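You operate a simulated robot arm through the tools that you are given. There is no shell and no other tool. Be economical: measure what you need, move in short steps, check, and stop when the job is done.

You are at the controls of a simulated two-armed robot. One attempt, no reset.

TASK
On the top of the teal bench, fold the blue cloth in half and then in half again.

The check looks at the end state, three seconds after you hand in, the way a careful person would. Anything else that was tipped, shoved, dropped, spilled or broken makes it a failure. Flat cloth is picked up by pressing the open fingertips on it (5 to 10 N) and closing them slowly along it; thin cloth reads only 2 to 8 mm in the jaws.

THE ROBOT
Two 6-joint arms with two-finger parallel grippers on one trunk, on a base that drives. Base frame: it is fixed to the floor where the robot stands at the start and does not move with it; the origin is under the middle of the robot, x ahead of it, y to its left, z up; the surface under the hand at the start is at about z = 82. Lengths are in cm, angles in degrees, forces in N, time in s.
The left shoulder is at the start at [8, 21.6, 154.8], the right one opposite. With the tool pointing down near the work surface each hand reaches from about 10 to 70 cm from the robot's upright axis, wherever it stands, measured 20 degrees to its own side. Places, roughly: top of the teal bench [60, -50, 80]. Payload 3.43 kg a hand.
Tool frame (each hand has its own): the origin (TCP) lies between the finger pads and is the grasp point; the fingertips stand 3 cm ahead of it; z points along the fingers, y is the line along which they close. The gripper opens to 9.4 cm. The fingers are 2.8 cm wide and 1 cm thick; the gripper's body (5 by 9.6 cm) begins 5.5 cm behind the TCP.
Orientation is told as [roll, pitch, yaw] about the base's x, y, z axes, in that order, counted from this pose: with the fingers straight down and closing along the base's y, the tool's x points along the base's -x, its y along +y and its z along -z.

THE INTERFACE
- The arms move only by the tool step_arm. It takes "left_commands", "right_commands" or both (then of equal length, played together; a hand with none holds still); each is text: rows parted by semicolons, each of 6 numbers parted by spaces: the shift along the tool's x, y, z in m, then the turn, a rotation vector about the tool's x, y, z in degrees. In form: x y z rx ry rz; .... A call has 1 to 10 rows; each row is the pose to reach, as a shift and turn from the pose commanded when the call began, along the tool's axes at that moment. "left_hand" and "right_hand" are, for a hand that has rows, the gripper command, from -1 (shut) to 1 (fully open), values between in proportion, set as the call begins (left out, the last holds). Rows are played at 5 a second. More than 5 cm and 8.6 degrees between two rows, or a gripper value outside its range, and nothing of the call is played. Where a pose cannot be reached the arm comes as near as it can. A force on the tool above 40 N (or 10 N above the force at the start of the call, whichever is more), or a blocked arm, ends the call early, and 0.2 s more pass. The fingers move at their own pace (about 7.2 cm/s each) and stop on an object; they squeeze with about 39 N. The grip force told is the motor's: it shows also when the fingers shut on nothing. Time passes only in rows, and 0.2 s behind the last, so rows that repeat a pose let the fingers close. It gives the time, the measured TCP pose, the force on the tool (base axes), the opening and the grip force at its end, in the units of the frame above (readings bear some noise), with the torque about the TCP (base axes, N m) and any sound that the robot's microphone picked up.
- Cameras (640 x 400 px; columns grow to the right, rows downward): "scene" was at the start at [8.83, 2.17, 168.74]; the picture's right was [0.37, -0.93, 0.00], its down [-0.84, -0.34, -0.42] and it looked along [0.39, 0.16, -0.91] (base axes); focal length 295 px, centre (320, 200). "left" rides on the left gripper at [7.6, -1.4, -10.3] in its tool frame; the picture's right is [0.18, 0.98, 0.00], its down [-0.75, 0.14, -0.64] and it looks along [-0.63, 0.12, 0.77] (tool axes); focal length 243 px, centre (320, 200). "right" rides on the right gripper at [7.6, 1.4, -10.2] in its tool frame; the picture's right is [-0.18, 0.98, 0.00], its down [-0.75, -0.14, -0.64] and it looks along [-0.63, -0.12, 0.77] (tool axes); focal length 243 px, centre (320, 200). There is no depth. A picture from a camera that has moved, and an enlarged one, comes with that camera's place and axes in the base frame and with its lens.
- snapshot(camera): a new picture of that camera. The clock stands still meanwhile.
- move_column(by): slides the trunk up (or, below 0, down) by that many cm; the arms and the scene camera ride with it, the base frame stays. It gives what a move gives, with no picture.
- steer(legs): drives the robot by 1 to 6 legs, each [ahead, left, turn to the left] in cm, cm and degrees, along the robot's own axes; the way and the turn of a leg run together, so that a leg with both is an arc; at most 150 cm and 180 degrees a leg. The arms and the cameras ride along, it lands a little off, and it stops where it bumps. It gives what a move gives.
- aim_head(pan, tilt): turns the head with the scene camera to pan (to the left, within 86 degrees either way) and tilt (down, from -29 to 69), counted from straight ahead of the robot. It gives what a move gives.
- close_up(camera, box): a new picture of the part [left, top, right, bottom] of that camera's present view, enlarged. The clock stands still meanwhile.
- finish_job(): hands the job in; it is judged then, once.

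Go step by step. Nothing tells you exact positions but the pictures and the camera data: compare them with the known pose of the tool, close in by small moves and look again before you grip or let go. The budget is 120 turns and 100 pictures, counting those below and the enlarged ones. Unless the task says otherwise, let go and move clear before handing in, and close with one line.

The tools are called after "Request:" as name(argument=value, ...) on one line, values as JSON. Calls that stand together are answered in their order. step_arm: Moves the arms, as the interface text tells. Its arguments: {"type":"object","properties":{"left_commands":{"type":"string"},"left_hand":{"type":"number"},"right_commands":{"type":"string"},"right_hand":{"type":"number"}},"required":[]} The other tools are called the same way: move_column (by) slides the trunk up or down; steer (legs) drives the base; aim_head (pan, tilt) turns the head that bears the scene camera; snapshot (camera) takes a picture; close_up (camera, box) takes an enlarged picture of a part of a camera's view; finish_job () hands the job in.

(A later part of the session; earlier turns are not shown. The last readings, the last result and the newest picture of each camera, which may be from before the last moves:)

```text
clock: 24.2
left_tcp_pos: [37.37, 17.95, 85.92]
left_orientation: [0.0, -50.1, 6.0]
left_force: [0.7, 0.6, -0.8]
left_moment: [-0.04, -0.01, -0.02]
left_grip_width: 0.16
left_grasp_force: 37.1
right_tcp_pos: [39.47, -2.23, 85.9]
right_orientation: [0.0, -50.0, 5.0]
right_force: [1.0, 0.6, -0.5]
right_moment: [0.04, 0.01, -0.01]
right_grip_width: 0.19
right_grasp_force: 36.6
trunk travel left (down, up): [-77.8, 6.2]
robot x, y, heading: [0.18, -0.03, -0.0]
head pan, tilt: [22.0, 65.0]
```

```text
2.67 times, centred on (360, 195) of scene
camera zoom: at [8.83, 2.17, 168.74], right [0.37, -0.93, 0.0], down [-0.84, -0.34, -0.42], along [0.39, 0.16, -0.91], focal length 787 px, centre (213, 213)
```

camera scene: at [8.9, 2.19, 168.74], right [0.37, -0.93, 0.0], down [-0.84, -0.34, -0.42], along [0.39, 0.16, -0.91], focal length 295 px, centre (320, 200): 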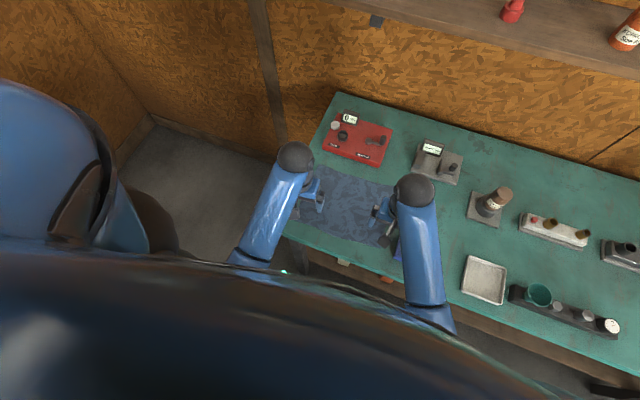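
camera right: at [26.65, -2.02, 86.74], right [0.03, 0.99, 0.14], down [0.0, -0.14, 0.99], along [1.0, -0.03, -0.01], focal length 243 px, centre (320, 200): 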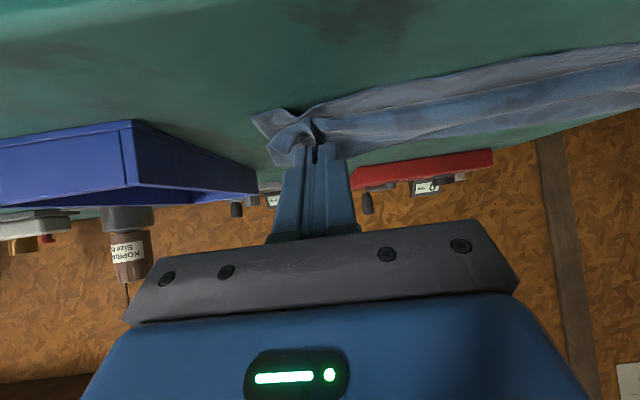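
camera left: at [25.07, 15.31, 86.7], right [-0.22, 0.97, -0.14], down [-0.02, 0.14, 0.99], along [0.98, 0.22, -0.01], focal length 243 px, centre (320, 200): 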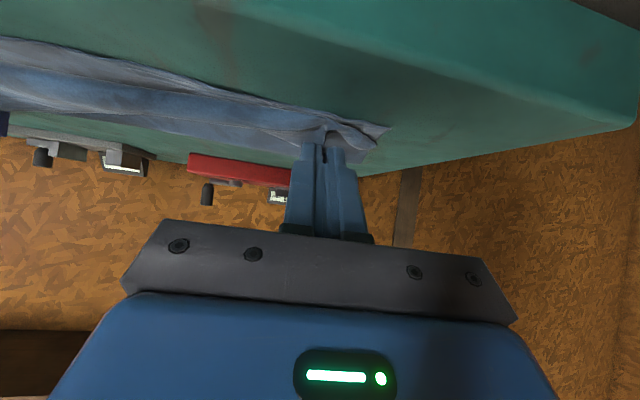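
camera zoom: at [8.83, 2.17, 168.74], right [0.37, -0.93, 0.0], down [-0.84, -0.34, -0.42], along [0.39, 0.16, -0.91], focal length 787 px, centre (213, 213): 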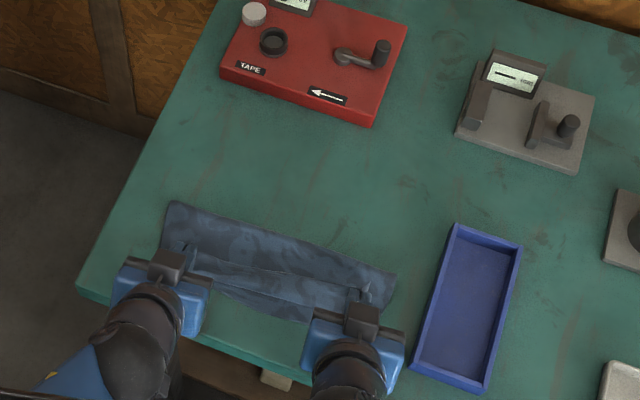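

The fold line lies near x = 45, about half way. I'll draw the held edge another 1.2 cm toward me and down, then open the fingers slowly.

Request:
step_arm(left_commands="0.006 0 -0.003 0 0 0;0.0115 0 -0.006 0 0 0;0.0115 0 -0.006 0 0 0", right_commands="0.006 0 -0.003 0 0 0;0.0115 0 -0.006 0 0 0;0.0115 0 -0.006 0 0 0")

Request:
step_arm(left_commands="0 0 0 0 0 0;0 0 0 0 0 0;0 0 0 0 0 0;0 0 0 0 0 0", right_commands="0 0 0 0 0 0;0 0 0 0 0 0;0 0 0 0 0 0;0 0 0 0 0 0", left_hand=-0.4, right_hand=-0.4)

Request:
snapshot(camera="left")

Request:
snapshot(camera="right")

Request:
close_up(camera="scene", box=[280, 170, 400, 260])

```text
clock: 25.0
left_tcp_pos: [36.22, 18.01, 85.42]
left_orientation: [0.0, -50.0, 6.0]
left_force: [-0.2, 0.4, 0.6]
left_moment: [-0.01, -0.02, 0.0]
left_grip_width: 0.17
left_grasp_force: 36.4
right_tcp_pos: [38.4, -2.38, 85.48]
right_orientation: [0.1, -49.9, 5.1]
right_force: [-0.9, -0.1, 0.0]
right_moment: [0.01, 0.0, -0.03]
right_grip_width: 0.18
right_grasp_force: 36.3
trunk travel left (down, up): [-77.8, 6.2]
robot x, y, heading: [0.0, -0.33, -0.1]
head pan, tilt: [22.0, 65.0]
```

```text
clock: 26.0
left_tcp_pos: [36.19, 17.84, 85.43]
left_orientation: [0.0, -50.0, 6.0]
left_force: [0.1, -0.4, 0.2]
left_moment: [-0.01, -0.02, 0.0]
left_grip_width: 2.81
left_grasp_force: 0.1
right_tcp_pos: [38.39, -2.43, 85.5]
right_orientation: [0.0, -50.0, 5.0]
right_force: [-0.5, 0.0, -0.3]
right_moment: [0.0, -0.01, 0.02]
right_grip_width: 2.82
right_grasp_force: 0.1
trunk travel left (down, up): [-77.8, 6.2]
robot x, y, heading: [-0.0, -0.18, -0.3]
head pan, tilt: [22.0, 65.0]
```

```text
70 pictures are left
camera left: at [23.85, 15.31, 86.13], right [-0.22, 0.97, -0.14], down [-0.02, 0.14, 0.99], along [0.98, 0.22, -0.01], focal length 243 px, centre (320, 200)
```

left: 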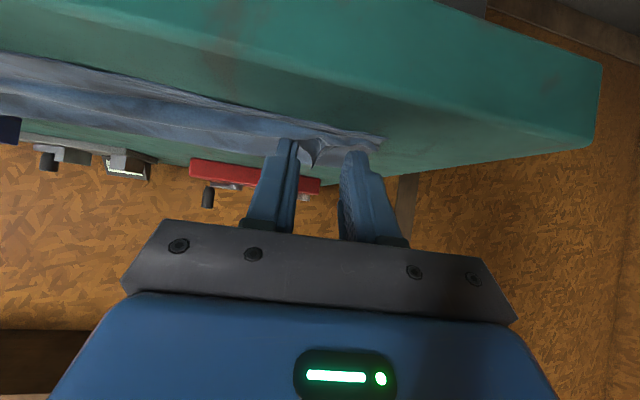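

```text
69 pictures are left
camera right: at [25.59, -2.15, 86.29], right [0.03, 0.99, 0.14], down [0.0, -0.14, 0.99], along [1.0, -0.03, -0.01], focal length 243 px, centre (320, 200)
```

right: 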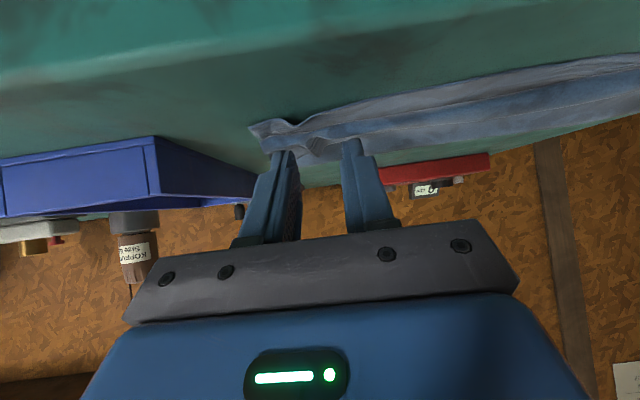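

```text
4.44 times, centred on (340, 215) of scene
camera zoom: at [8.81, 2.17, 168.74], right [0.37, -0.93, 0.0], down [-0.84, -0.34, -0.42], along [0.39, 0.16, -0.91], focal length 1311 px, centre (231, 133)
```

zoom: 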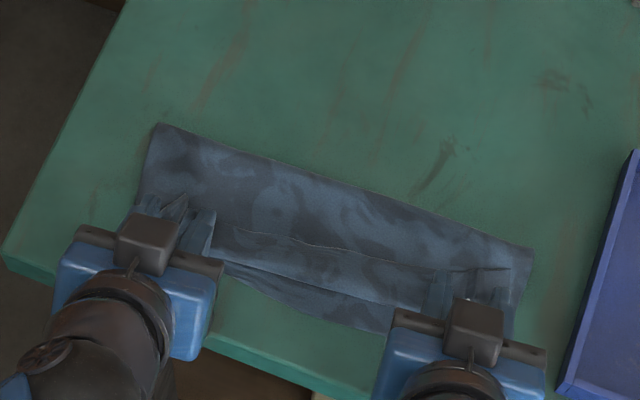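

Released. I'll withdraw backward along the fingers and look at how the edge lies.

Request:
step_arm(left_commands="0 0 -0.03 0 0 0;0 0 -0.06 0 0 0;0 0 -0.09 0 0 0;-0.03 0 -0.11 0 8 0;-0.05 0 -0.13 0 16 0;-0.06 0.03 -0.15 0 24 0;-0.06 0.06 -0.17 0 24 0;-0.06 0.1 -0.17 0 24 0", right_commands="0 0 -0.03 0 0 0;0 0 -0.06 0 0 0;0 0 -0.09 0 0 0;-0.03 0 -0.11 0 8 0;-0.05 0 -0.13 0 16 0;-0.06 -0.03 -0.15 0 24 0;-0.06 -0.06 -0.17 0 24 0;-0.06 -0.1 -0.17 0 24 0")

Request:
close_up(camera="scene", box=[280, 170, 400, 260])

Request:
snapshot(camera="left")

Request:
snapshot(camera="right")

```text
clock: 28.0
left_tcp_pos: [26.68, 23.22, 100.41]
left_orientation: [-0.4, -25.5, -4.9]
left_force: [0.4, 0.4, 0.0]
left_moment: [-0.02, 0.0, -0.03]
left_grip_width: 2.81
left_grasp_force: 0.1
right_tcp_pos: [30.2, -13.14, 100.84]
right_orientation: [-0.1, -25.9, 5.0]
right_force: [0.1, -0.4, 0.6]
right_moment: [0.0, 0.01, -0.01]
right_grip_width: 2.83
right_grasp_force: 0.0
trunk travel left (down, up): [-77.8, 6.2]
robot x, y, heading: [0.07, -0.07, 0.1]
head pan, tilt: [22.0, 65.0]
stopped in row 8 (left hand): the arm was blocked; the commanded pose is now the measured one
```

```text
4.44 times, centred on (340, 215) of scene
camera zoom: at [8.98, 2.34, 168.69], right [0.37, -0.93, 0.0], down [-0.84, -0.34, -0.42], along [0.39, 0.16, -0.91], focal length 1311 px, centre (231, 133)
```

zoom: 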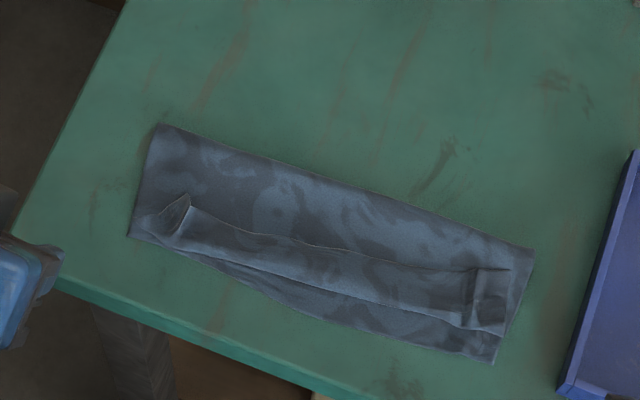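

```text
66 pictures are left
camera left: at [15.43, 22.89, 106.41], right [-0.08, 0.99, -0.09], down [0.42, 0.11, 0.9], along [0.91, 0.04, -0.42], focal length 243 px, centre (320, 200)
```

left: 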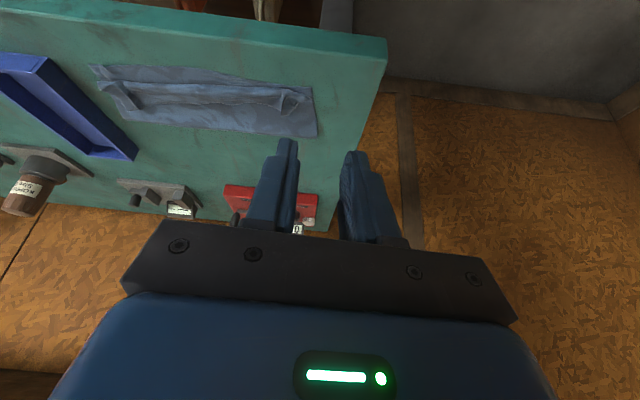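

```text
65 pictures are left
camera right: at [18.85, -12.81, 106.89], right [0.08, 0.99, 0.08], down [0.41, -0.1, 0.91], along [0.91, -0.04, -0.41], focal length 243 px, centre (320, 200)
```

right: 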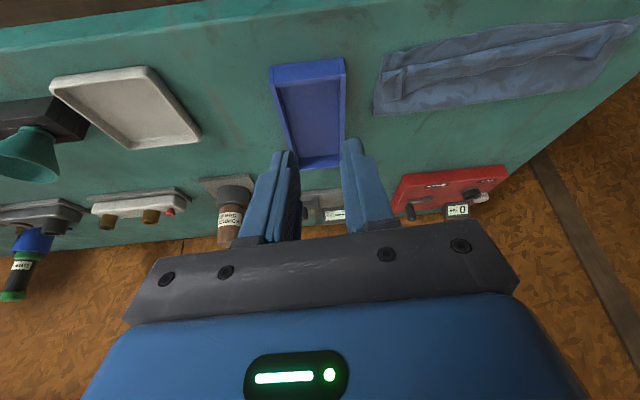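

As feared, the top edge is curled back about 3 cm (free edge near x = 41–43.5, crease near x = 38). I'll bring both hands upright behind that flap and sweep it back toward me.

Request:
step_arm(left_commands="-0.013 -0.008 0.015 0 4 0;-0.026 -0.015 0.030 0 10 0;-0.038 -0.023 0.045 0 16 0;-0.051 -0.031 0.060 0 22 0;-0.064 -0.038 0.075 0 25.5 0;-0.077 -0.046 0.09 0 25.5 0;-0.09 -0.054 0.105 0 25.5 0;-0.102 -0.062 0.12 0 25.5 0;-0.115 -0.07 0.135 0 25.5 0;-0.128 -0.077 0.15 0 25.5 0", right_commands="-0.012 0.012 0.015 0 4 0;-0.023 0.024 0.030 0 10 0;-0.035 0.036 0.045 0 16 0;-0.046 0.049 0.060 0 22 0;-0.058 0.061 0.075 0 25.9 0;-0.069 0.073 0.09 0 25.9 0;-0.081 0.085 0.105 0 25.9 0;-0.092 0.097 0.12 0 25.9 0;-0.104 0.11 0.135 0 25.9 0;-0.115 0.122 0.149 0 25.9 0", left_hand=0.49, right_hand=0.49)

Request:
snapshot(camera="left")

Request:
snapshot(camera="right")

```text
clock: 30.2
left_tcp_pos: [44.01, 13.72, 92.33]
left_orientation: [-0.3, -0.1, -4.8]
left_force: [0.4, -0.3, 0.2]
left_moment: [0.0, 0.0, 0.0]
left_grip_width: 7.02
left_grasp_force: 0.1
right_tcp_pos: [45.86, 0.44, 92.67]
right_orientation: [0.0, 0.0, 5.0]
right_force: [-0.3, 0.2, -1.2]
right_moment: [0.01, 0.02, 0.04]
right_grip_width: 6.99
right_grasp_force: 0.1
trunk travel left (down, up): [-77.8, 6.2]
robot x, y, heading: [-0.27, 0.05, 0.1]
head pan, tilt: [22.0, 65.0]
```

```text
64 pictures are left
camera left: at [36.43, 13.17, 102.56], right [-0.1, 0.99, 0.0], down [0.76, 0.08, 0.64], along [0.64, 0.06, -0.77], focal length 243 px, centre (320, 200)
```

left: 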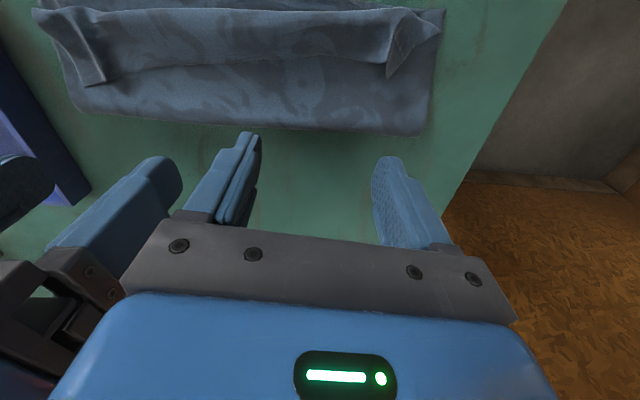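

```text
63 pictures are left
camera right: at [38.21, 1.14, 103.0], right [0.1, 1.0, 0.0], down [0.76, -0.07, 0.64], along [0.64, -0.06, -0.77], focal length 243 px, centre (320, 200)
```

right: 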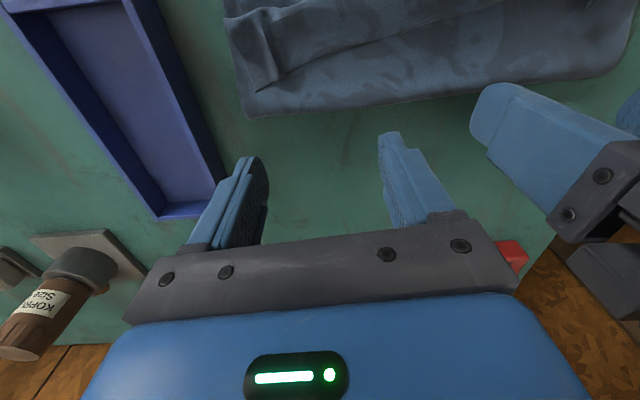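

I see the flap well, with its free edge just on the near side of the fingers. I'll align the left hand's yaw and lower both to just over the cloth.

Request:
step_arm(left_commands="0 0.007 0 0 0 -5;0 0.007 0.02 0 0 -10;0 0.007 0.05 0 0 -10;0 0.007 0.065 0 0 -10;0 0.007 0.0685 0 0 -10", right_commands="0 0 0.0 0 0 0;0 0 0.02 0 0 0;0 0 0.05 0 0 0;0 0 0.068 0 0 0;0 0 0.072 0 0 0")

Request:
snapshot(camera="left")

Request:
snapshot(camera="right")

```text
clock: 31.4
left_tcp_pos: [43.98, 14.53, 85.82]
left_orientation: [-0.3, 0.1, 5.1]
left_force: [0.2, 0.6, -0.3]
left_moment: [0.01, 0.0, -0.01]
left_grip_width: 6.99
left_grasp_force: 0.0
right_tcp_pos: [45.94, 0.46, 85.34]
right_orientation: [0.0, -0.1, 5.1]
right_force: [0.4, 0.1, -0.8]
right_moment: [0.0, 0.01, 0.02]
right_grip_width: 6.99
right_grasp_force: 0.0
trunk travel left (down, up): [-77.8, 6.2]
robot x, y, heading: [0.24, 0.17, -0.0]
head pan, tilt: [22.0, 65.0]
```

```text
62 pictures are left
camera left: at [36.63, 12.7, 95.98], right [-0.27, 0.96, -0.01], down [0.74, 0.21, 0.64], along [0.62, 0.17, -0.77], focal length 243 px, centre (320, 200)
```

left: 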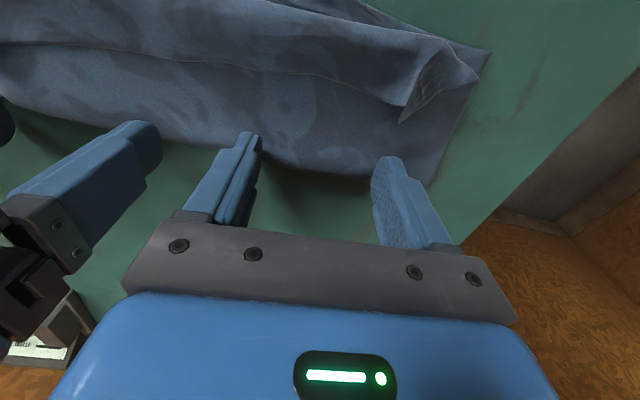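

```text
61 pictures are left
camera right: at [38.21, 1.15, 95.65], right [0.1, 1.0, 0.0], down [0.76, -0.07, 0.64], along [0.64, -0.06, -0.77], focal length 243 px, centre (320, 200)
```

right: 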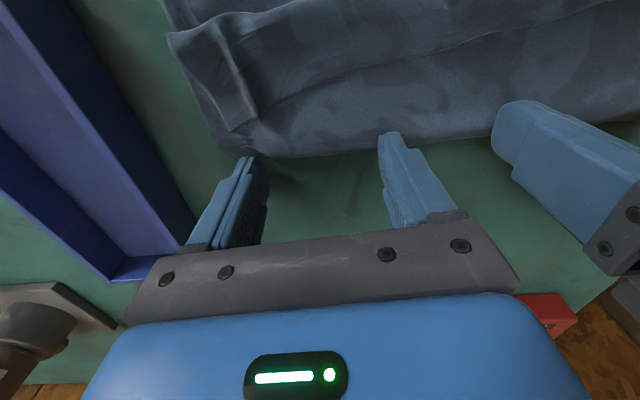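

The fingertips are over the upper layer behind the flap. I'll sweep 2.5 cm toward me and see how the flap responds.

Request:
step_arm(left_commands="0.005 0 0.002 0 0 0;0.012 0 0.002 0 0 0;0.018 0 0.002 0 0 0;0.025 0 0.002 0 0 0", right_commands="0.005 0 0 0 0 0;0.012 0 0 0 0 0;0.018 0 0 0 0 0;0.025 0 0 0 0 0")

Request:
snapshot(camera="left")

Request:
snapshot(camera="right")

```text
clock: 32.4
left_tcp_pos: [41.32, 14.24, 85.43]
left_orientation: [-0.2, 0.0, 5.2]
left_force: [0.6, -0.5, 0.2]
left_moment: [0.0, -0.05, 0.03]
left_grip_width: 7.02
left_grasp_force: 0.1
right_tcp_pos: [43.35, 0.19, 85.29]
right_orientation: [-0.1, -0.1, 5.1]
right_force: [-0.5, 1.0, -0.4]
right_moment: [0.01, 0.0, 0.02]
right_grip_width: 6.99
right_grasp_force: 0.1
trunk travel left (down, up): [-77.8, 6.2]
robot x, y, heading: [0.13, -0.17, -0.1]
head pan, tilt: [22.0, 65.0]
```

```text
60 pictures are left
camera left: at [34.06, 12.39, 95.77], right [-0.27, 0.96, -0.01], down [0.74, 0.21, 0.64], along [0.62, 0.17, -0.77], focal length 243 px, centre (320, 200)
```

left: 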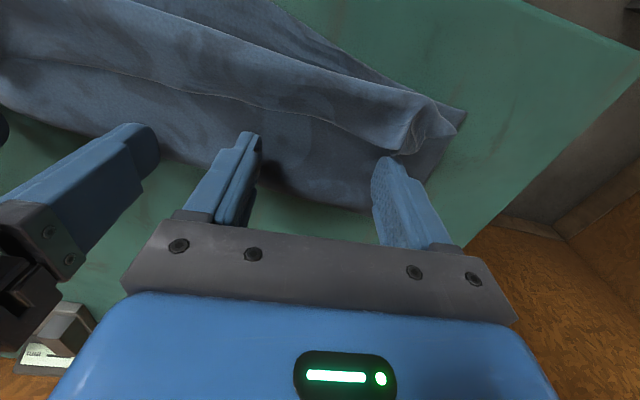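

```text
59 pictures are left
camera right: at [35.65, 0.81, 95.75], right [0.1, 1.0, 0.0], down [0.76, -0.07, 0.64], along [0.64, -0.06, -0.77], focal length 243 px, centre (320, 200)
```

right: 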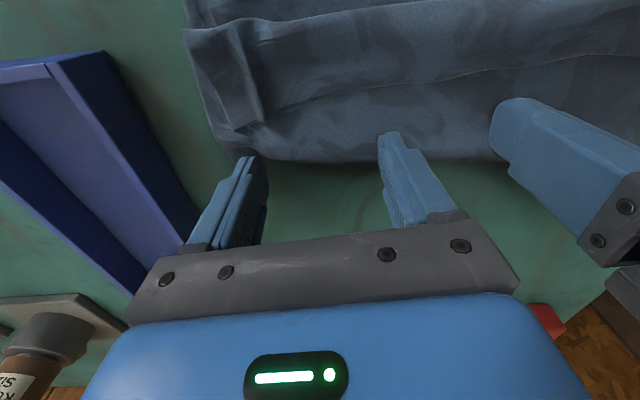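

On the left the finger runs over the top layer and meets the flap, but on the right it's pushing the whole fold. I'll lift the right away, and keep sweeping with the left alone.

Request:
step_arm(left_commands="0 0 0 0 0 0;0 0 0 0 0 0;0.008 0 0 0 0 0;0.016 0 0 0 0 0;0.024 0 0 0 0 0;0.032 0 0 0 0 0", right_commands="-0.01 0 -0.003 0 0 0;-0.02 0 -0.03 0 0 0;-0.02 0 -0.06 0 0 0;-0.02 0 -0.06 0 0 0;-0.02 0 -0.06 0 0 0;-0.02 0 -0.06 0 0 0")

Request:
snapshot(camera="left")

Request:
snapshot(camera="right")

```text
clock: 33.8
left_tcp_pos: [38.23, 14.0, 85.53]
left_orientation: [-0.3, -0.1, 5.2]
left_force: [0.2, -0.5, -0.7]
left_moment: [0.0, 0.03, 0.02]
left_grip_width: 7.01
left_grasp_force: 0.1
right_tcp_pos: [45.26, 0.22, 91.59]
right_orientation: [0.1, -0.1, 4.9]
right_force: [0.0, -0.7, -0.3]
right_moment: [-0.01, -0.01, 0.02]
right_grip_width: 6.99
right_grasp_force: 0.0
trunk travel left (down, up): [-77.8, 6.2]
robot x, y, heading: [-0.06, -0.23, 0.0]
head pan, tilt: [22.0, 65.0]
```

```text
58 pictures are left
camera left: at [30.87, 12.12, 95.73], right [-0.27, 0.96, -0.01], down [0.74, 0.21, 0.64], along [0.62, 0.17, -0.77], focal length 243 px, centre (320, 200)
```

left: 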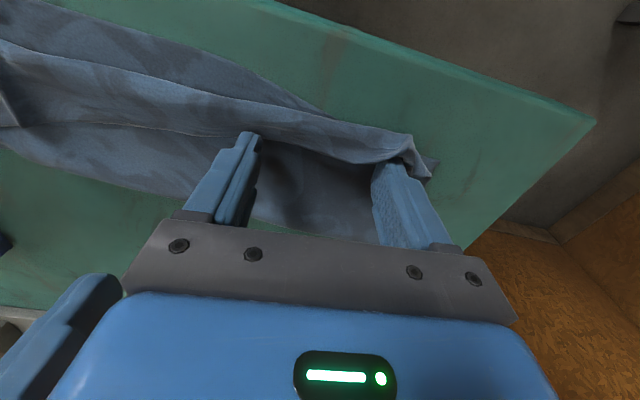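

```text
57 pictures are left
camera right: at [37.59, 0.92, 101.88], right [0.1, 1.0, 0.0], down [0.76, -0.07, 0.64], along [0.64, -0.06, -0.77], focal length 243 px, centre (320, 200)
```

right: 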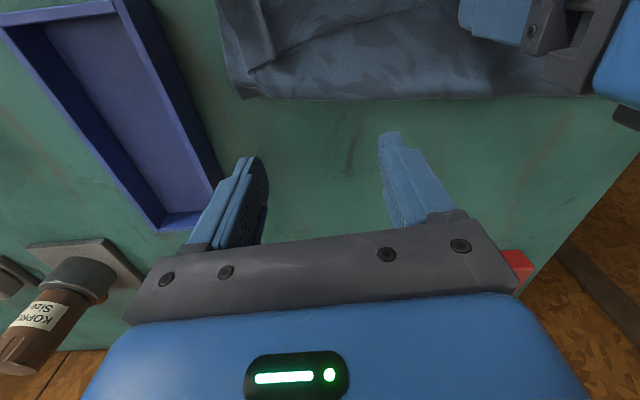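

The flap's left part is standing against the left fingers and rolling over. I'll carry on sweeping 3 cm more.

Request:
step_arm(left_commands="0.008 0 0 0 0 0;0.016 0 0 0 0 0;0.024 0 0 0 0 0;0.032 0 0 0 0 0")

Request:
snapshot(camera="left")

Request:
close_up(camera="scene", box=[280, 170, 400, 260])

```text
clock: 34.8
left_tcp_pos: [35.0, 13.72, 85.57]
left_orientation: [-0.3, 0.0, 5.0]
left_force: [-0.4, 0.3, 1.6]
left_moment: [0.02, 0.0, 0.05]
left_grip_width: 6.99
left_grasp_force: 0.0
right_tcp_pos: [45.32, 0.15, 91.59]
right_orientation: [0.1, 0.0, 5.0]
right_force: [0.4, 0.2, -0.7]
right_moment: [-0.03, -0.01, 0.05]
right_grip_width: 7.0
right_grasp_force: 0.1
trunk travel left (down, up): [-77.8, 6.2]
robot x, y, heading: [0.22, 0.41, -0.1]
head pan, tilt: [22.0, 65.0]
```

```text
56 pictures are left
camera left: at [27.71, 11.84, 95.83], right [-0.27, 0.96, 0.0], down [0.74, 0.21, 0.64], along [0.62, 0.17, -0.77], focal length 243 px, centre (320, 200)
```

left: 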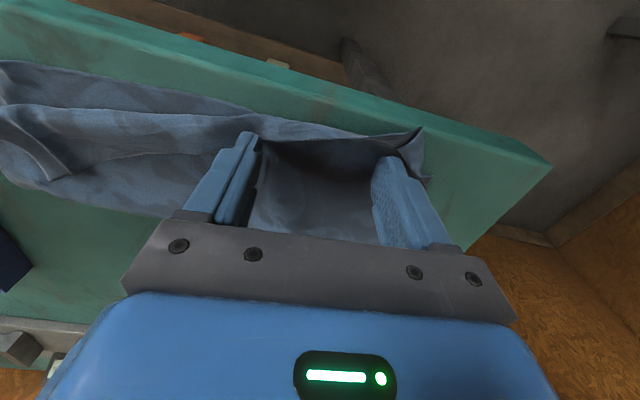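

```text
4.44 times, centred on (340, 215) of scene
camera zoom: at [8.78, 2.16, 168.74], right [0.37, -0.93, 0.0], down [-0.84, -0.34, -0.42], along [0.39, 0.16, -0.91], focal length 1311 px, centre (231, 133)
```

zoom: 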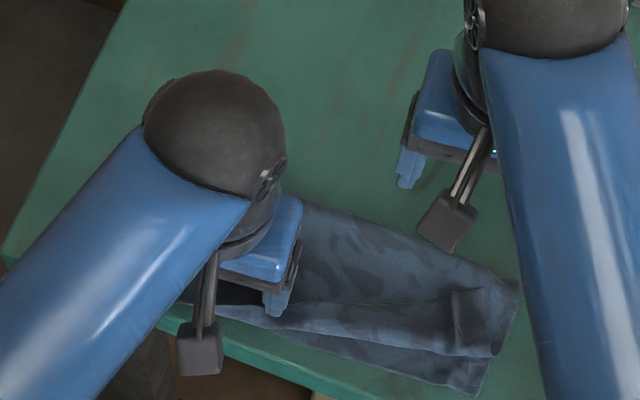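

The left part looks flipped to the near side. I'll lift the left hand while drifting slightly toward me and look.

Request:
step_arm(left_commands="0.006 0 -0.003 0 0 0;0.012 0 -0.012 0 0 0;0.014 0 -0.03 0 0 0;0.014 0 -0.06 0 0 0;0.014 0.03 -0.08 0 0 0;0.014 0.06 -0.09 0 0 0", right_commands="0 -0.02 -0.02 0 0 0;0 -0.04 -0.03 0 0 0;0 -0.06 -0.03 0 0 0;0 -0.08 -0.03 0 0 0;0 -0.10 -0.03 0 0 0;0 -0.10 -0.03 0 0 0")

Request:
close_up(camera="scene", box=[280, 170, 400, 260])

Request:
snapshot(camera="left")

```text
clock: 36.2
left_tcp_pos: [32.74, 19.52, 94.65]
left_orientation: [-0.3, 0.0, 5.2]
left_force: [0.2, -0.7, 0.8]
left_moment: [0.0, 0.02, 0.01]
left_grip_width: 7.02
left_grasp_force: 0.2
right_tcp_pos: [46.15, -9.9, 94.47]
right_orientation: [-0.2, 0.0, 5.1]
right_force: [0.3, 0.6, 0.6]
right_moment: [-0.01, 0.02, -0.03]
right_grip_width: 7.01
right_grasp_force: 0.0
trunk travel left (down, up): [-77.8, 6.2]
robot x, y, heading: [-0.02, -0.11, -0.1]
head pan, tilt: [22.0, 65.0]
```

```text
4.44 times, centred on (340, 215) of scene
camera zoom: at [8.77, 2.26, 168.74], right [0.37, -0.93, 0.0], down [-0.84, -0.34, -0.42], along [0.39, 0.16, -0.91], focal length 1311 px, centre (231, 133)
```

zoom: 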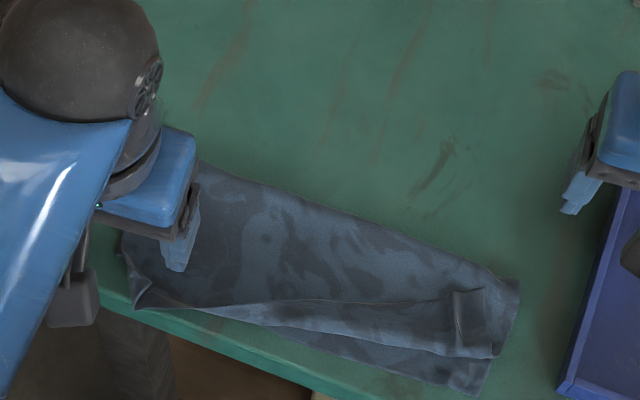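

```text
53 pictures are left
camera left: at [25.44, 17.71, 104.84], right [-0.27, 0.96, -0.01], down [0.74, 0.21, 0.64], along [0.62, 0.17, -0.77], focal length 243 px, centre (320, 200)
```

left: 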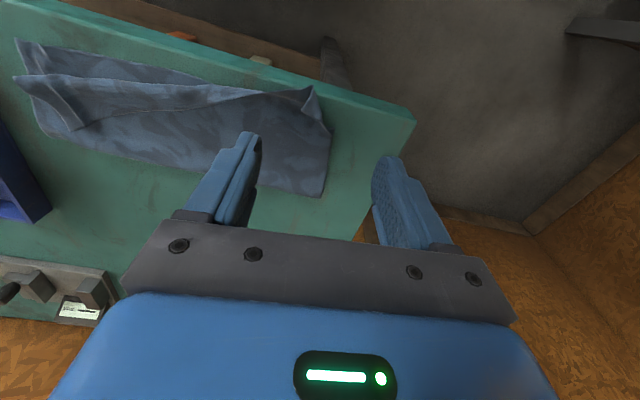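

The left half rolled open well (with the whole piece shifted about 2.5 cm toward me). Now I'll do the right side, slightly higher so it only catches the flap.

Request:
step_arm(right_commands="0.004 0.03 0 0 0 0;0.01 0.06 0 0 0 0;0.015 0.09 0 0 0 0;0.0185 0.116 0 0 0 0;0.0185 0.116 0.04 0 0 0;0.0185 0.116 0.07 0 0 0;0.0185 0.116 0.083 0 0 0")

Request:
snapshot(camera="right")

```text
clock: 37.8
left_tcp_pos: [32.82, 19.47, 94.56]
left_orientation: [-0.4, 0.0, 5.2]
left_force: [0.0, 0.1, -0.5]
left_moment: [-0.02, 0.02, -0.01]
left_grip_width: 7.0
left_grasp_force: 0.0
right_tcp_pos: [43.58, 1.85, 86.0]
right_orientation: [0.0, 0.1, 5.0]
right_force: [-0.3, 1.2, 0.4]
right_moment: [0.01, -0.03, 0.03]
right_grip_width: 7.01
right_grasp_force: 0.1
trunk travel left (down, up): [-77.8, 6.2]
robot x, y, heading: [0.36, -0.0, -0.2]
head pan, tilt: [22.0, 65.0]
```

```text
52 pictures are left
camera right: at [35.87, 2.65, 96.33], right [0.1, 1.0, 0.0], down [0.76, -0.07, 0.64], along [0.64, -0.06, -0.77], focal length 243 px, centre (320, 200)
```

right: 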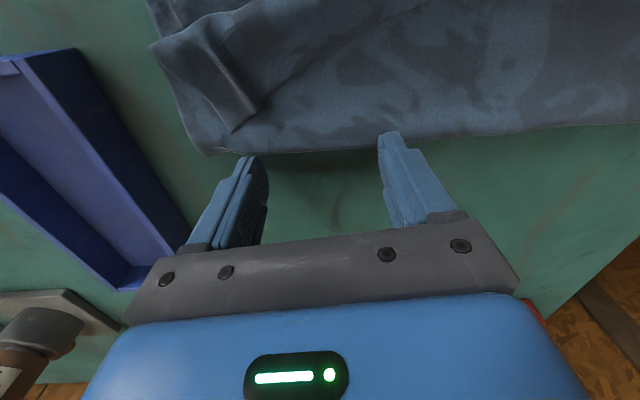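

Request:
step_arm(right_commands="0 -0.004 -0.012 0 0 0;0.008 -0.004 -0.012 0 0 0;0.008 -0.004 -0.002 0 0 0;0.016 -0.004 -0.002 0 0 0;0.024 -0.004 -0.002 0 0 0;0.032 -0.004 -0.002 0 0 0")

Request:
snapshot(camera="right")

```text
clock: 39.2
left_tcp_pos: [32.83, 19.54, 94.62]
left_orientation: [-0.2, -0.1, 5.1]
left_force: [0.4, -0.1, 0.4]
left_moment: [-0.01, 0.0, 0.02]
left_grip_width: 6.98
left_grasp_force: 0.1
right_tcp_pos: [40.45, 1.08, 86.36]
right_orientation: [-0.1, 0.0, 5.0]
right_force: [-0.2, -0.1, -0.1]
right_moment: [0.0, 0.04, 0.03]
right_grip_width: 6.99
right_grasp_force: 0.0
trunk travel left (down, up): [-77.8, 6.2]
robot x, y, heading: [-0.47, -0.06, 0.1]
head pan, tilt: [22.0, 65.0]
```

```text
51 pictures are left
camera right: at [32.62, 1.81, 96.64], right [0.1, 1.0, 0.0], down [0.76, -0.07, 0.64], along [0.64, -0.06, -0.77], focal length 243 px, centre (320, 200)
```

right: 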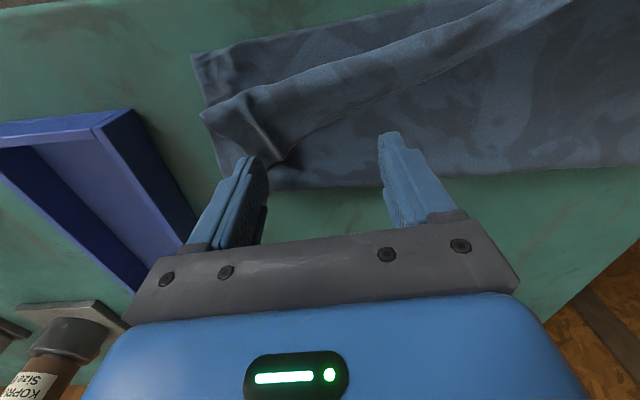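

It now meets the flap without moving the fold. Continuing the sweep.

Request:
step_arm(right_commands="0.008 0 0.001 0 0 0;0.016 0 0.002 0 0 0;0.024 0 0.003 0 0 0;0.032 0 0.003 0 0 0;0.04 0 0.003 0 0 0")

Request:
snapshot(camera="right")

```text
clock: 40.4
left_tcp_pos: [32.77, 19.67, 94.64]
left_orientation: [-0.2, -0.1, 5.2]
left_force: [0.2, -0.1, -0.4]
left_moment: [-0.04, -0.03, -0.03]
left_grip_width: 6.97
left_grasp_force: 0.0
right_tcp_pos: [36.32, 0.71, 86.12]
right_orientation: [0.0, -0.1, 5.1]
right_force: [-0.3, -0.8, -0.5]
right_moment: [0.0, -0.01, 0.01]
right_grip_width: 7.01
right_grasp_force: 0.1
trunk travel left (down, up): [-77.8, 6.2]
robot x, y, heading: [-0.13, -0.09, 0.2]
head pan, tilt: [22.0, 65.0]
```

```text
50 pictures are left
camera right: at [28.53, 1.3, 96.41], right [0.1, 1.0, 0.0], down [0.76, -0.07, 0.64], along [0.64, -0.06, -0.77], focal length 243 px, centre (320, 200)
```

right: 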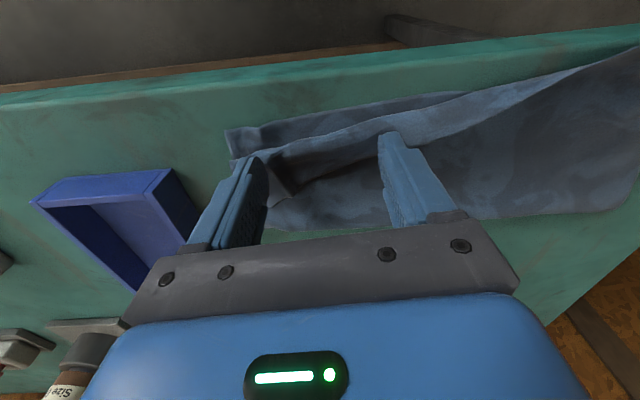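

Request:
step_arm(right_commands="0.008 0 0 0 0 0;0.016 0 0 0 0 0;0.024 0 0 0 0 0;0.03 0 -0.003 0 0 0;0.033 0 -0.015 0 0 0;0.033 0 -0.05 0 0 0;0.033 -0.03 -0.08 0 0 0;0.033 -0.06 -0.1 0 0 0;0.033 -0.09 -0.1 0 0 0")

Request:
close_up(camera="scene", box=[280, 170, 400, 260])

Request:
snapshot(camera="right")

```text
clock: 42.4
left_tcp_pos: [32.7, 19.48, 94.59]
left_orientation: [-0.3, 0.1, 5.2]
left_force: [0.8, 0.3, 0.2]
left_moment: [-0.02, 0.03, -0.01]
left_grip_width: 7.0
left_grasp_force: 0.0
right_tcp_pos: [33.5, -8.54, 95.91]
right_orientation: [0.0, 0.1, 5.1]
right_force: [0.1, 0.1, -0.2]
right_moment: [-0.01, 0.0, 0.0]
right_grip_width: 7.0
right_grasp_force: 0.1
trunk travel left (down, up): [-77.8, 6.2]
robot x, y, heading: [-0.6, -0.01, -0.0]
head pan, tilt: [22.0, 65.0]
```

```text
4.44 times, centred on (340, 215) of scene
camera zoom: at [8.78, 2.1, 168.74], right [0.37, -0.93, 0.0], down [-0.84, -0.34, -0.42], along [0.39, 0.16, -0.91], focal length 1311 px, centre (231, 133)
```

zoom: 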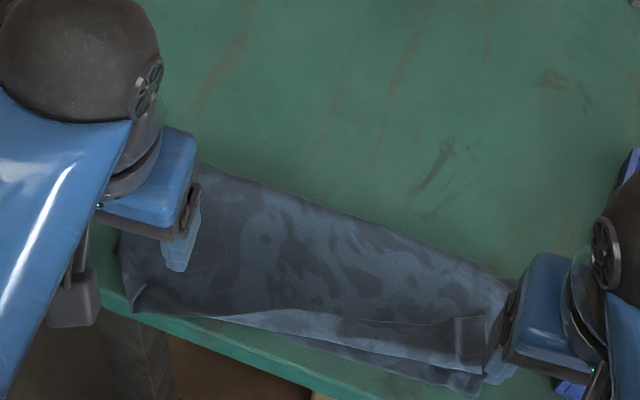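

```text
48 pictures are left
camera right: at [25.88, -7.83, 106.32], right [0.1, 1.0, 0.0], down [0.76, -0.07, 0.64], along [0.64, -0.06, -0.77], focal length 243 px, centre (320, 200)
```

right: 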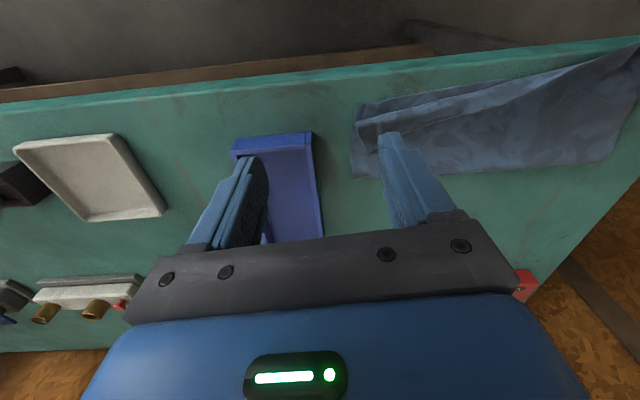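

The right end fell back because I swept a bit too high. There's now 4 cm of room between fold and flap, so I'll redo it lower with narrower fingers.

Request:
step_arm(right_commands="-0.03 0.025 0 0 0 0;-0.06 0.05 0 0 0 0;-0.085 0.074 0 0 0 0;-0.085 0.074 0.04 0 0 0;-0.085 0.074 0.08 0 0 0;-0.085 0.074 0.098 0 0 0;-0.085 0.074 0.103 0 0 0;-0.077 0.074 0.103 0 0 0;-0.069 0.074 0.103 0 0 0", right_hand=-0.15)

Request:
snapshot(camera="right")

```text
clock: 44.4
left_tcp_pos: [32.74, 19.57, 94.51]
left_orientation: [-0.3, 0.0, 5.2]
left_force: [0.1, 0.4, 0.2]
left_moment: [0.02, 0.08, -0.01]
left_grip_width: 6.99
left_grasp_force: 0.1
right_tcp_pos: [39.86, -0.57, 85.64]
right_orientation: [0.0, -0.1, 5.1]
right_force: [-0.3, 0.6, 0.9]
right_moment: [-0.01, 0.0, 0.03]
right_grip_width: 3.99
right_grasp_force: 0.1
trunk travel left (down, up): [-77.8, 6.2]
robot x, y, heading: [0.23, -0.26, -0.1]
head pan, tilt: [22.0, 65.0]
```

```text
47 pictures are left
camera right: at [32.21, 0.07, 96.0], right [0.1, 1.0, 0.0], down [0.76, -0.07, 0.64], along [0.64, -0.06, -0.77], focal length 243 px, centre (320, 200)
```

right: 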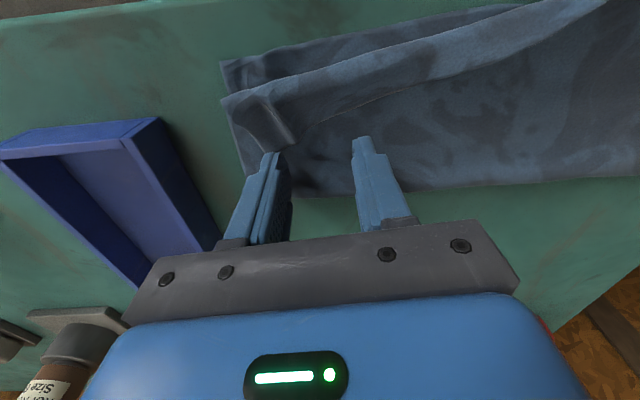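

Good contact with the flap and the fold isn't moving. Sweeping on, and past the near edge.

Request:
step_arm(right_commands="0.008 0 0.001 0 0 0;0.016 0 0.001 0 0 0;0.024 0 0.001 0 0 0;0.032 0 0.001 0 0 0;0.04 0 0.001 0 0 0;0.048 0 0.001 0 0 0;0.056 0 0.001 0 0 0")

Request:
snapshot(camera="right")

```text
clock: 46.0
left_tcp_pos: [32.78, 19.44, 94.56]
left_orientation: [-0.2, 0.0, 5.2]
left_force: [0.1, -0.3, -0.3]
left_moment: [0.0, 0.02, -0.03]
left_grip_width: 6.98
left_grasp_force: 0.0
right_tcp_pos: [34.42, -1.12, 85.4]
right_orientation: [0.1, -0.1, 5.0]
right_force: [0.1, 0.1, -0.4]
right_moment: [0.01, 0.05, 0.0]
right_grip_width: 3.99
right_grasp_force: 0.0
trunk travel left (down, up): [-77.8, 6.2]
robot x, y, heading: [-0.14, -0.21, -0.1]
head pan, tilt: [22.0, 65.0]
```

```text
46 pictures are left
camera right: at [26.64, -0.43, 95.83], right [0.1, 1.0, 0.0], down [0.76, -0.07, 0.64], along [0.64, -0.06, -0.77], focal length 243 px, centre (320, 200)
```

right: 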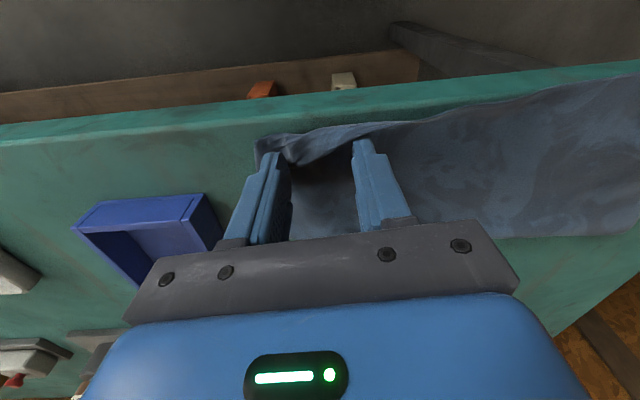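

Request:
step_arm(right_commands="0.008 0 0 0 0 0;0.014 0 -0.003 0 0 0;0.018 0 -0.012 0 0 0;0.018 0 -0.03 0 0 0;0.018 0 -0.06 0 0 0;0.018 -0.03 -0.09 0 0 0;0.018 -0.06 -0.1 0 0 0;0.018 -0.1 -0.1 0 0 0;0.018 -0.14 -0.1 0 0 0", left_commands="0 0 0 0 0 0;0 0 0 0 0 0;0 0 -0.02 0 0 0;0 0.02 -0.03 0 0 0;0 0.04 -0.04 0 0 0;0 0.06 -0.04 0 0 0;0 0.08 -0.04 0 0 0;0 0.1 -0.04 0 0 0;0 0.12 -0.04 0 0 0")

Request:
close_up(camera="scene", box=[280, 170, 400, 260])

Request:
snapshot(camera="right")

```text
clock: 48.0
left_tcp_pos: [31.98, 31.38, 98.27]
left_orientation: [-0.2, -0.2, 5.1]
left_force: [-0.1, 1.0, -1.0]
left_moment: [-0.04, 0.0, -0.04]
left_grip_width: 7.0
left_grasp_force: 0.0
right_tcp_pos: [33.89, -15.46, 95.52]
right_orientation: [-0.1, -0.1, 5.1]
right_force: [-0.1, 0.4, 0.4]
right_moment: [0.02, 0.01, 0.0]
right_grip_width: 4.01
right_grasp_force: 0.0
trunk travel left (down, up): [-77.8, 6.2]
robot x, y, heading: [-0.24, 0.13, 0.1]
head pan, tilt: [22.0, 65.0]
```

```text
4.44 times, centred on (340, 215) of scene
camera zoom: at [8.81, 2.11, 168.74], right [0.37, -0.93, 0.0], down [-0.84, -0.34, -0.42], along [0.39, 0.16, -0.91], focal length 1311 px, centre (231, 133)
```

zoom: 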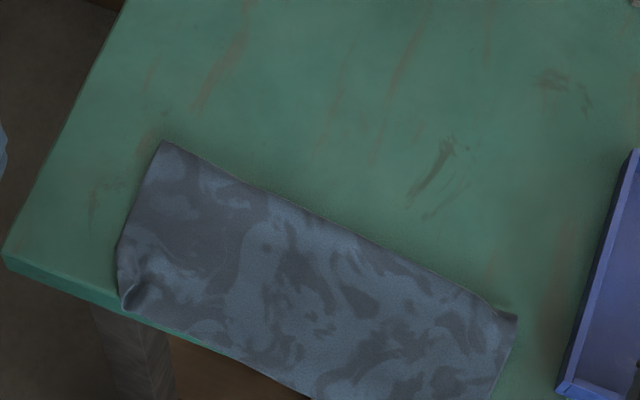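

```text
44 pictures are left
camera right: at [26.2, -14.7, 105.85], right [0.1, 1.0, 0.0], down [0.76, -0.07, 0.64], along [0.64, -0.06, -0.77], focal length 243 px, centre (320, 200)
```

right: 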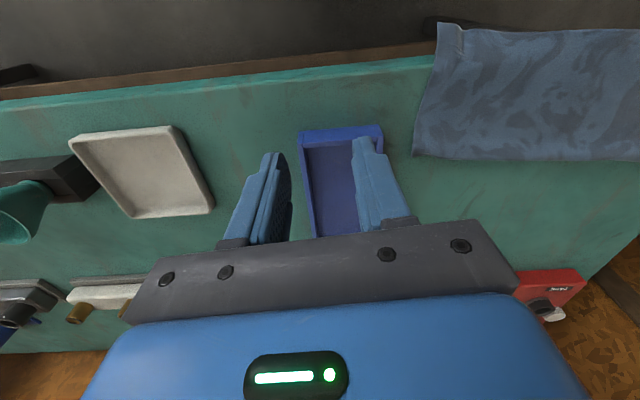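

The top layer is now flat, but the piece has slid to the bench's near edge. I'll look at the whole.

Request:
close_up(camera="scene", box=[280, 190, 400, 280])

Request:
snapshot(camera="left")

```text
4.44 times, centred on (340, 235) of scene
camera zoom: at [8.81, 2.11, 168.74], right [0.37, -0.93, 0.0], down [-0.84, -0.34, -0.42], along [0.39, 0.16, -0.91], focal length 1311 px, centre (231, 44)
```

zoom: 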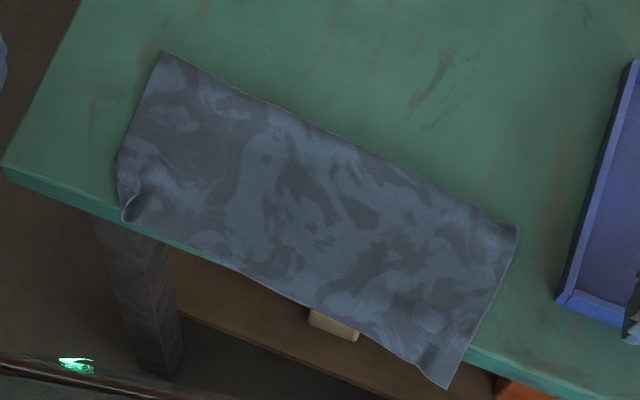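

```text
42 pictures are left
camera left: at [24.59, 29.52, 108.46], right [-0.27, 0.96, 0.0], down [0.74, 0.21, 0.64], along [0.62, 0.17, -0.76], focal length 243 px, centre (320, 200)
```

left: 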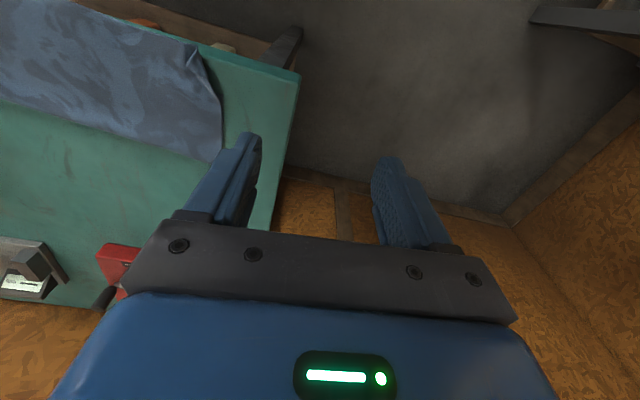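

It's a clean half fold, but it overhangs the bench's near edge by up to 2–3 cm on the right. I'll press lightly on it with both hands and drag it away from me.

Request:
step_arm(left_commands="-0.01 -0.034 0 0 0 0;-0.02 -0.068 0 0 0 0;-0.03 -0.102 0 0 0 0;-0.04 -0.136 0.02 0 0 0;-0.05 -0.169 0.05 0 0 0;-0.05 -0.169 0.08 0 0 0;-0.05 -0.169 0.103 0 0 0;-0.05 -0.169 0.118 0 0 0;-0.05 -0.169 0.123 0 0 0", right_commands="-0.007 0.03 0 0 0 0;-0.014 0.06 0 0 0 0;-0.021 0.09 0 0 0 0;-0.028 0.12 0 0 0 0;-0.035 0.153 0.02 0 0 0;-0.035 0.153 0.05 0 0 0;-0.035 0.153 0.075 0 0 0;-0.035 0.153 0.09 0 0 0;-0.035 0.153 0.095 0 0 0", right_hand=0.49)

Request:
snapshot(camera="right")

```text
clock: 50.0
left_tcp_pos: [38.66, 15.05, 86.06]
left_orientation: [-0.3, -0.1, 5.3]
left_force: [-0.1, -0.1, 0.6]
left_moment: [-0.03, 0.01, -0.01]
left_grip_width: 7.01
left_grasp_force: 0.1
right_tcp_pos: [36.08, 0.46, 85.97]
right_orientation: [0.0, -0.1, 5.0]
right_force: [0.0, -0.4, 0.8]
right_moment: [-0.01, -0.02, 0.02]
right_grip_width: 7.02
right_grasp_force: 0.2
trunk travel left (down, up): [-77.8, 6.2]
robot x, y, heading: [-0.04, -0.15, -0.0]
head pan, tilt: [22.0, 65.0]
```

```text
41 pictures are left
camera right: at [28.34, 1.1, 96.35], right [0.1, 1.0, 0.0], down [0.76, -0.07, 0.64], along [0.64, -0.06, -0.77], focal length 243 px, centre (320, 200)
```

right: 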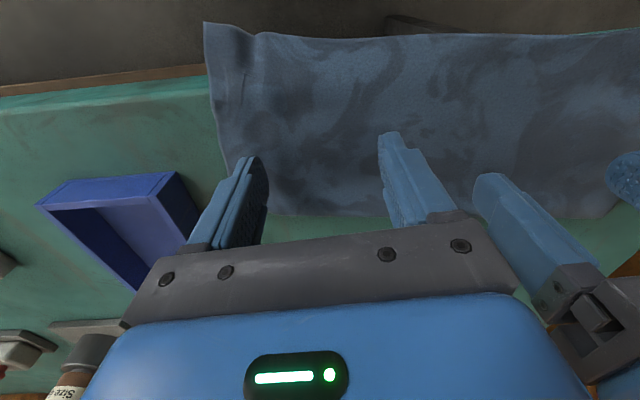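

Request:
step_arm(left_commands="0 0 0.005 0 0 0;0 0 0.0075 0 0 0;0 0 0.0075 0 0 0", right_commands="0 0 0.005 0 0 0;0 0 0.007 0 0 0;0 0 0.007 0 0 0")

```text
clock: 50.8
left_tcp_pos: [38.73, 15.17, 85.47]
left_orientation: [-0.3, 0.0, 5.2]
left_force: [0.7, -0.5, 0.1]
left_moment: [0.0, -0.01, 0.0]
left_grip_width: 7.03
left_grasp_force: 0.1
right_tcp_pos: [35.81, 0.39, 85.34]
right_orientation: [0.0, 0.0, 5.1]
right_force: [0.0, 0.5, -0.9]
right_moment: [-0.02, -0.03, 0.01]
right_grip_width: 6.99
right_grasp_force: 0.1
trunk travel left (down, up): [-77.8, 6.2]
robot x, y, heading: [-0.39, -0.39, 0.0]
head pan, tilt: [22.0, 65.0]
```

Request:
step_arm(left_commands="0 0 0.0015 0 0 0;0 0 0.0025 0 0 0;0 0 0.0025 0 0 0", right_commands="0 0 0.001 0 0 0;0 0 0.0018 0 0 0;0 0 0.0018 0 0 0")

```text
clock: 51.6
left_tcp_pos: [38.62, 15.13, 85.23]
left_orientation: [-0.3, 0.0, 5.2]
left_force: [0.0, 0.4, 0.5]
left_moment: [0.06, 0.0, -0.01]
left_grip_width: 6.99
left_grasp_force: 0.0
right_tcp_pos: [36.09, 0.48, 85.23]
right_orientation: [0.0, -0.1, 5.1]
right_force: [0.0, 0.0, 1.2]
right_moment: [-0.01, 0.03, -0.02]
right_grip_width: 7.02
right_grasp_force: 0.0
trunk travel left (down, up): [-77.8, 6.2]
robot x, y, heading: [0.18, -0.1, -0.2]
head pan, tilt: [22.0, 65.0]
```

Request:
step_arm(left_commands="0 0 0.0008 0 0 0;0 0 0.0008 0 0 0", right_commands="0 0 0.0006 0 0 0;0 0 0.0006 0 0 0")

```text
clock: 52.2
left_tcp_pos: [38.62, 15.05, 85.16]
left_orientation: [-0.3, 0.0, 5.2]
left_force: [0.1, -0.5, 5.2]
left_moment: [0.21, 0.05, -0.01]
left_grip_width: 6.97
left_grasp_force: 0.1
right_tcp_pos: [36.04, 0.36, 85.21]
right_orientation: [-0.1, 0.0, 5.0]
right_force: [0.7, 0.2, 6.9]
right_moment: [-0.14, 0.0, 0.02]
right_grip_width: 7.01
right_grasp_force: 0.1
trunk travel left (down, up): [-77.8, 6.2]
robot x, y, heading: [0.28, 0.41, -0.1]
head pan, tilt: [22.0, 65.0]
```

Both are pressing with 5–7 N. Dragging away from me, the right hand farther to square the cloth.

Request:
step_arm(left_commands="-0.004 0 0 0 0 0;-0.008 0 0 0 0 0;-0.012 0 0 0 0 0;-0.016 0 0 0 0 0;-0.02 0 0 0 0 0", right_commands="-0.007 0.001 0 0 0 0;-0.014 0.001 0 0 0 0;-0.021 0.002 0 0 0 0;-0.028 0.003 0 0 0 0;-0.035 0.003 0 0 0 0")

Request:
snapshot(camera="right")

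Request:
close_up(camera="scene", box=[280, 170, 400, 260])

```text
clock: 53.4
left_tcp_pos: [40.45, 15.41, 85.15]
left_orientation: [-0.3, 0.0, 5.2]
left_force: [0.3, -0.8, 2.3]
left_moment: [0.04, 0.05, 0.01]
left_grip_width: 6.96
left_grasp_force: 0.1
right_tcp_pos: [39.4, 0.96, 85.17]
right_orientation: [0.0, -0.1, 5.0]
right_force: [-0.6, -0.7, 4.6]
right_moment: [-0.08, 0.06, 0.0]
right_grip_width: 6.98
right_grasp_force: 0.1
trunk travel left (down, up): [-77.8, 6.2]
robot x, y, heading: [0.5, -0.12, -0.1]
head pan, tilt: [22.0, 65.0]
```

```text
40 pictures are left
camera right: at [31.78, 1.66, 95.49], right [0.1, 1.0, 0.0], down [0.76, -0.07, 0.64], along [0.64, -0.06, -0.77], focal length 243 px, centre (320, 200)
```

right: 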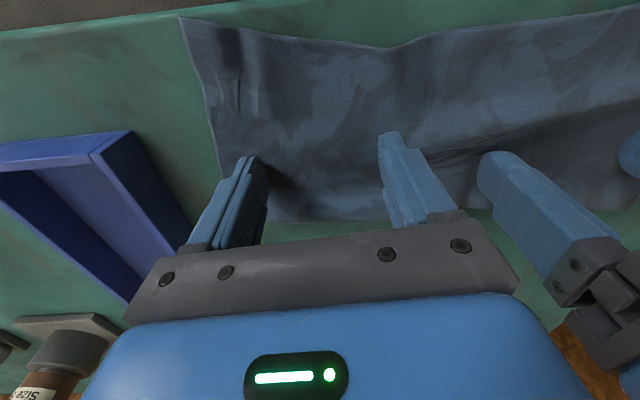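

```text
4.44 times, centred on (340, 215) of scene
camera zoom: at [8.79, 2.16, 168.73], right [0.37, -0.93, 0.0], down [-0.84, -0.34, -0.42], along [0.39, 0.16, -0.91], focal length 1311 px, centre (231, 133)
```

zoom: 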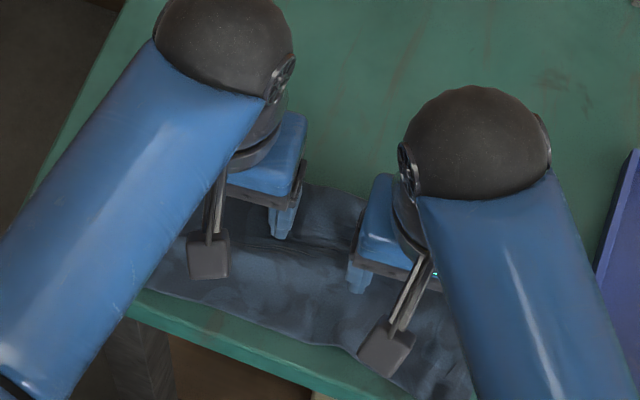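

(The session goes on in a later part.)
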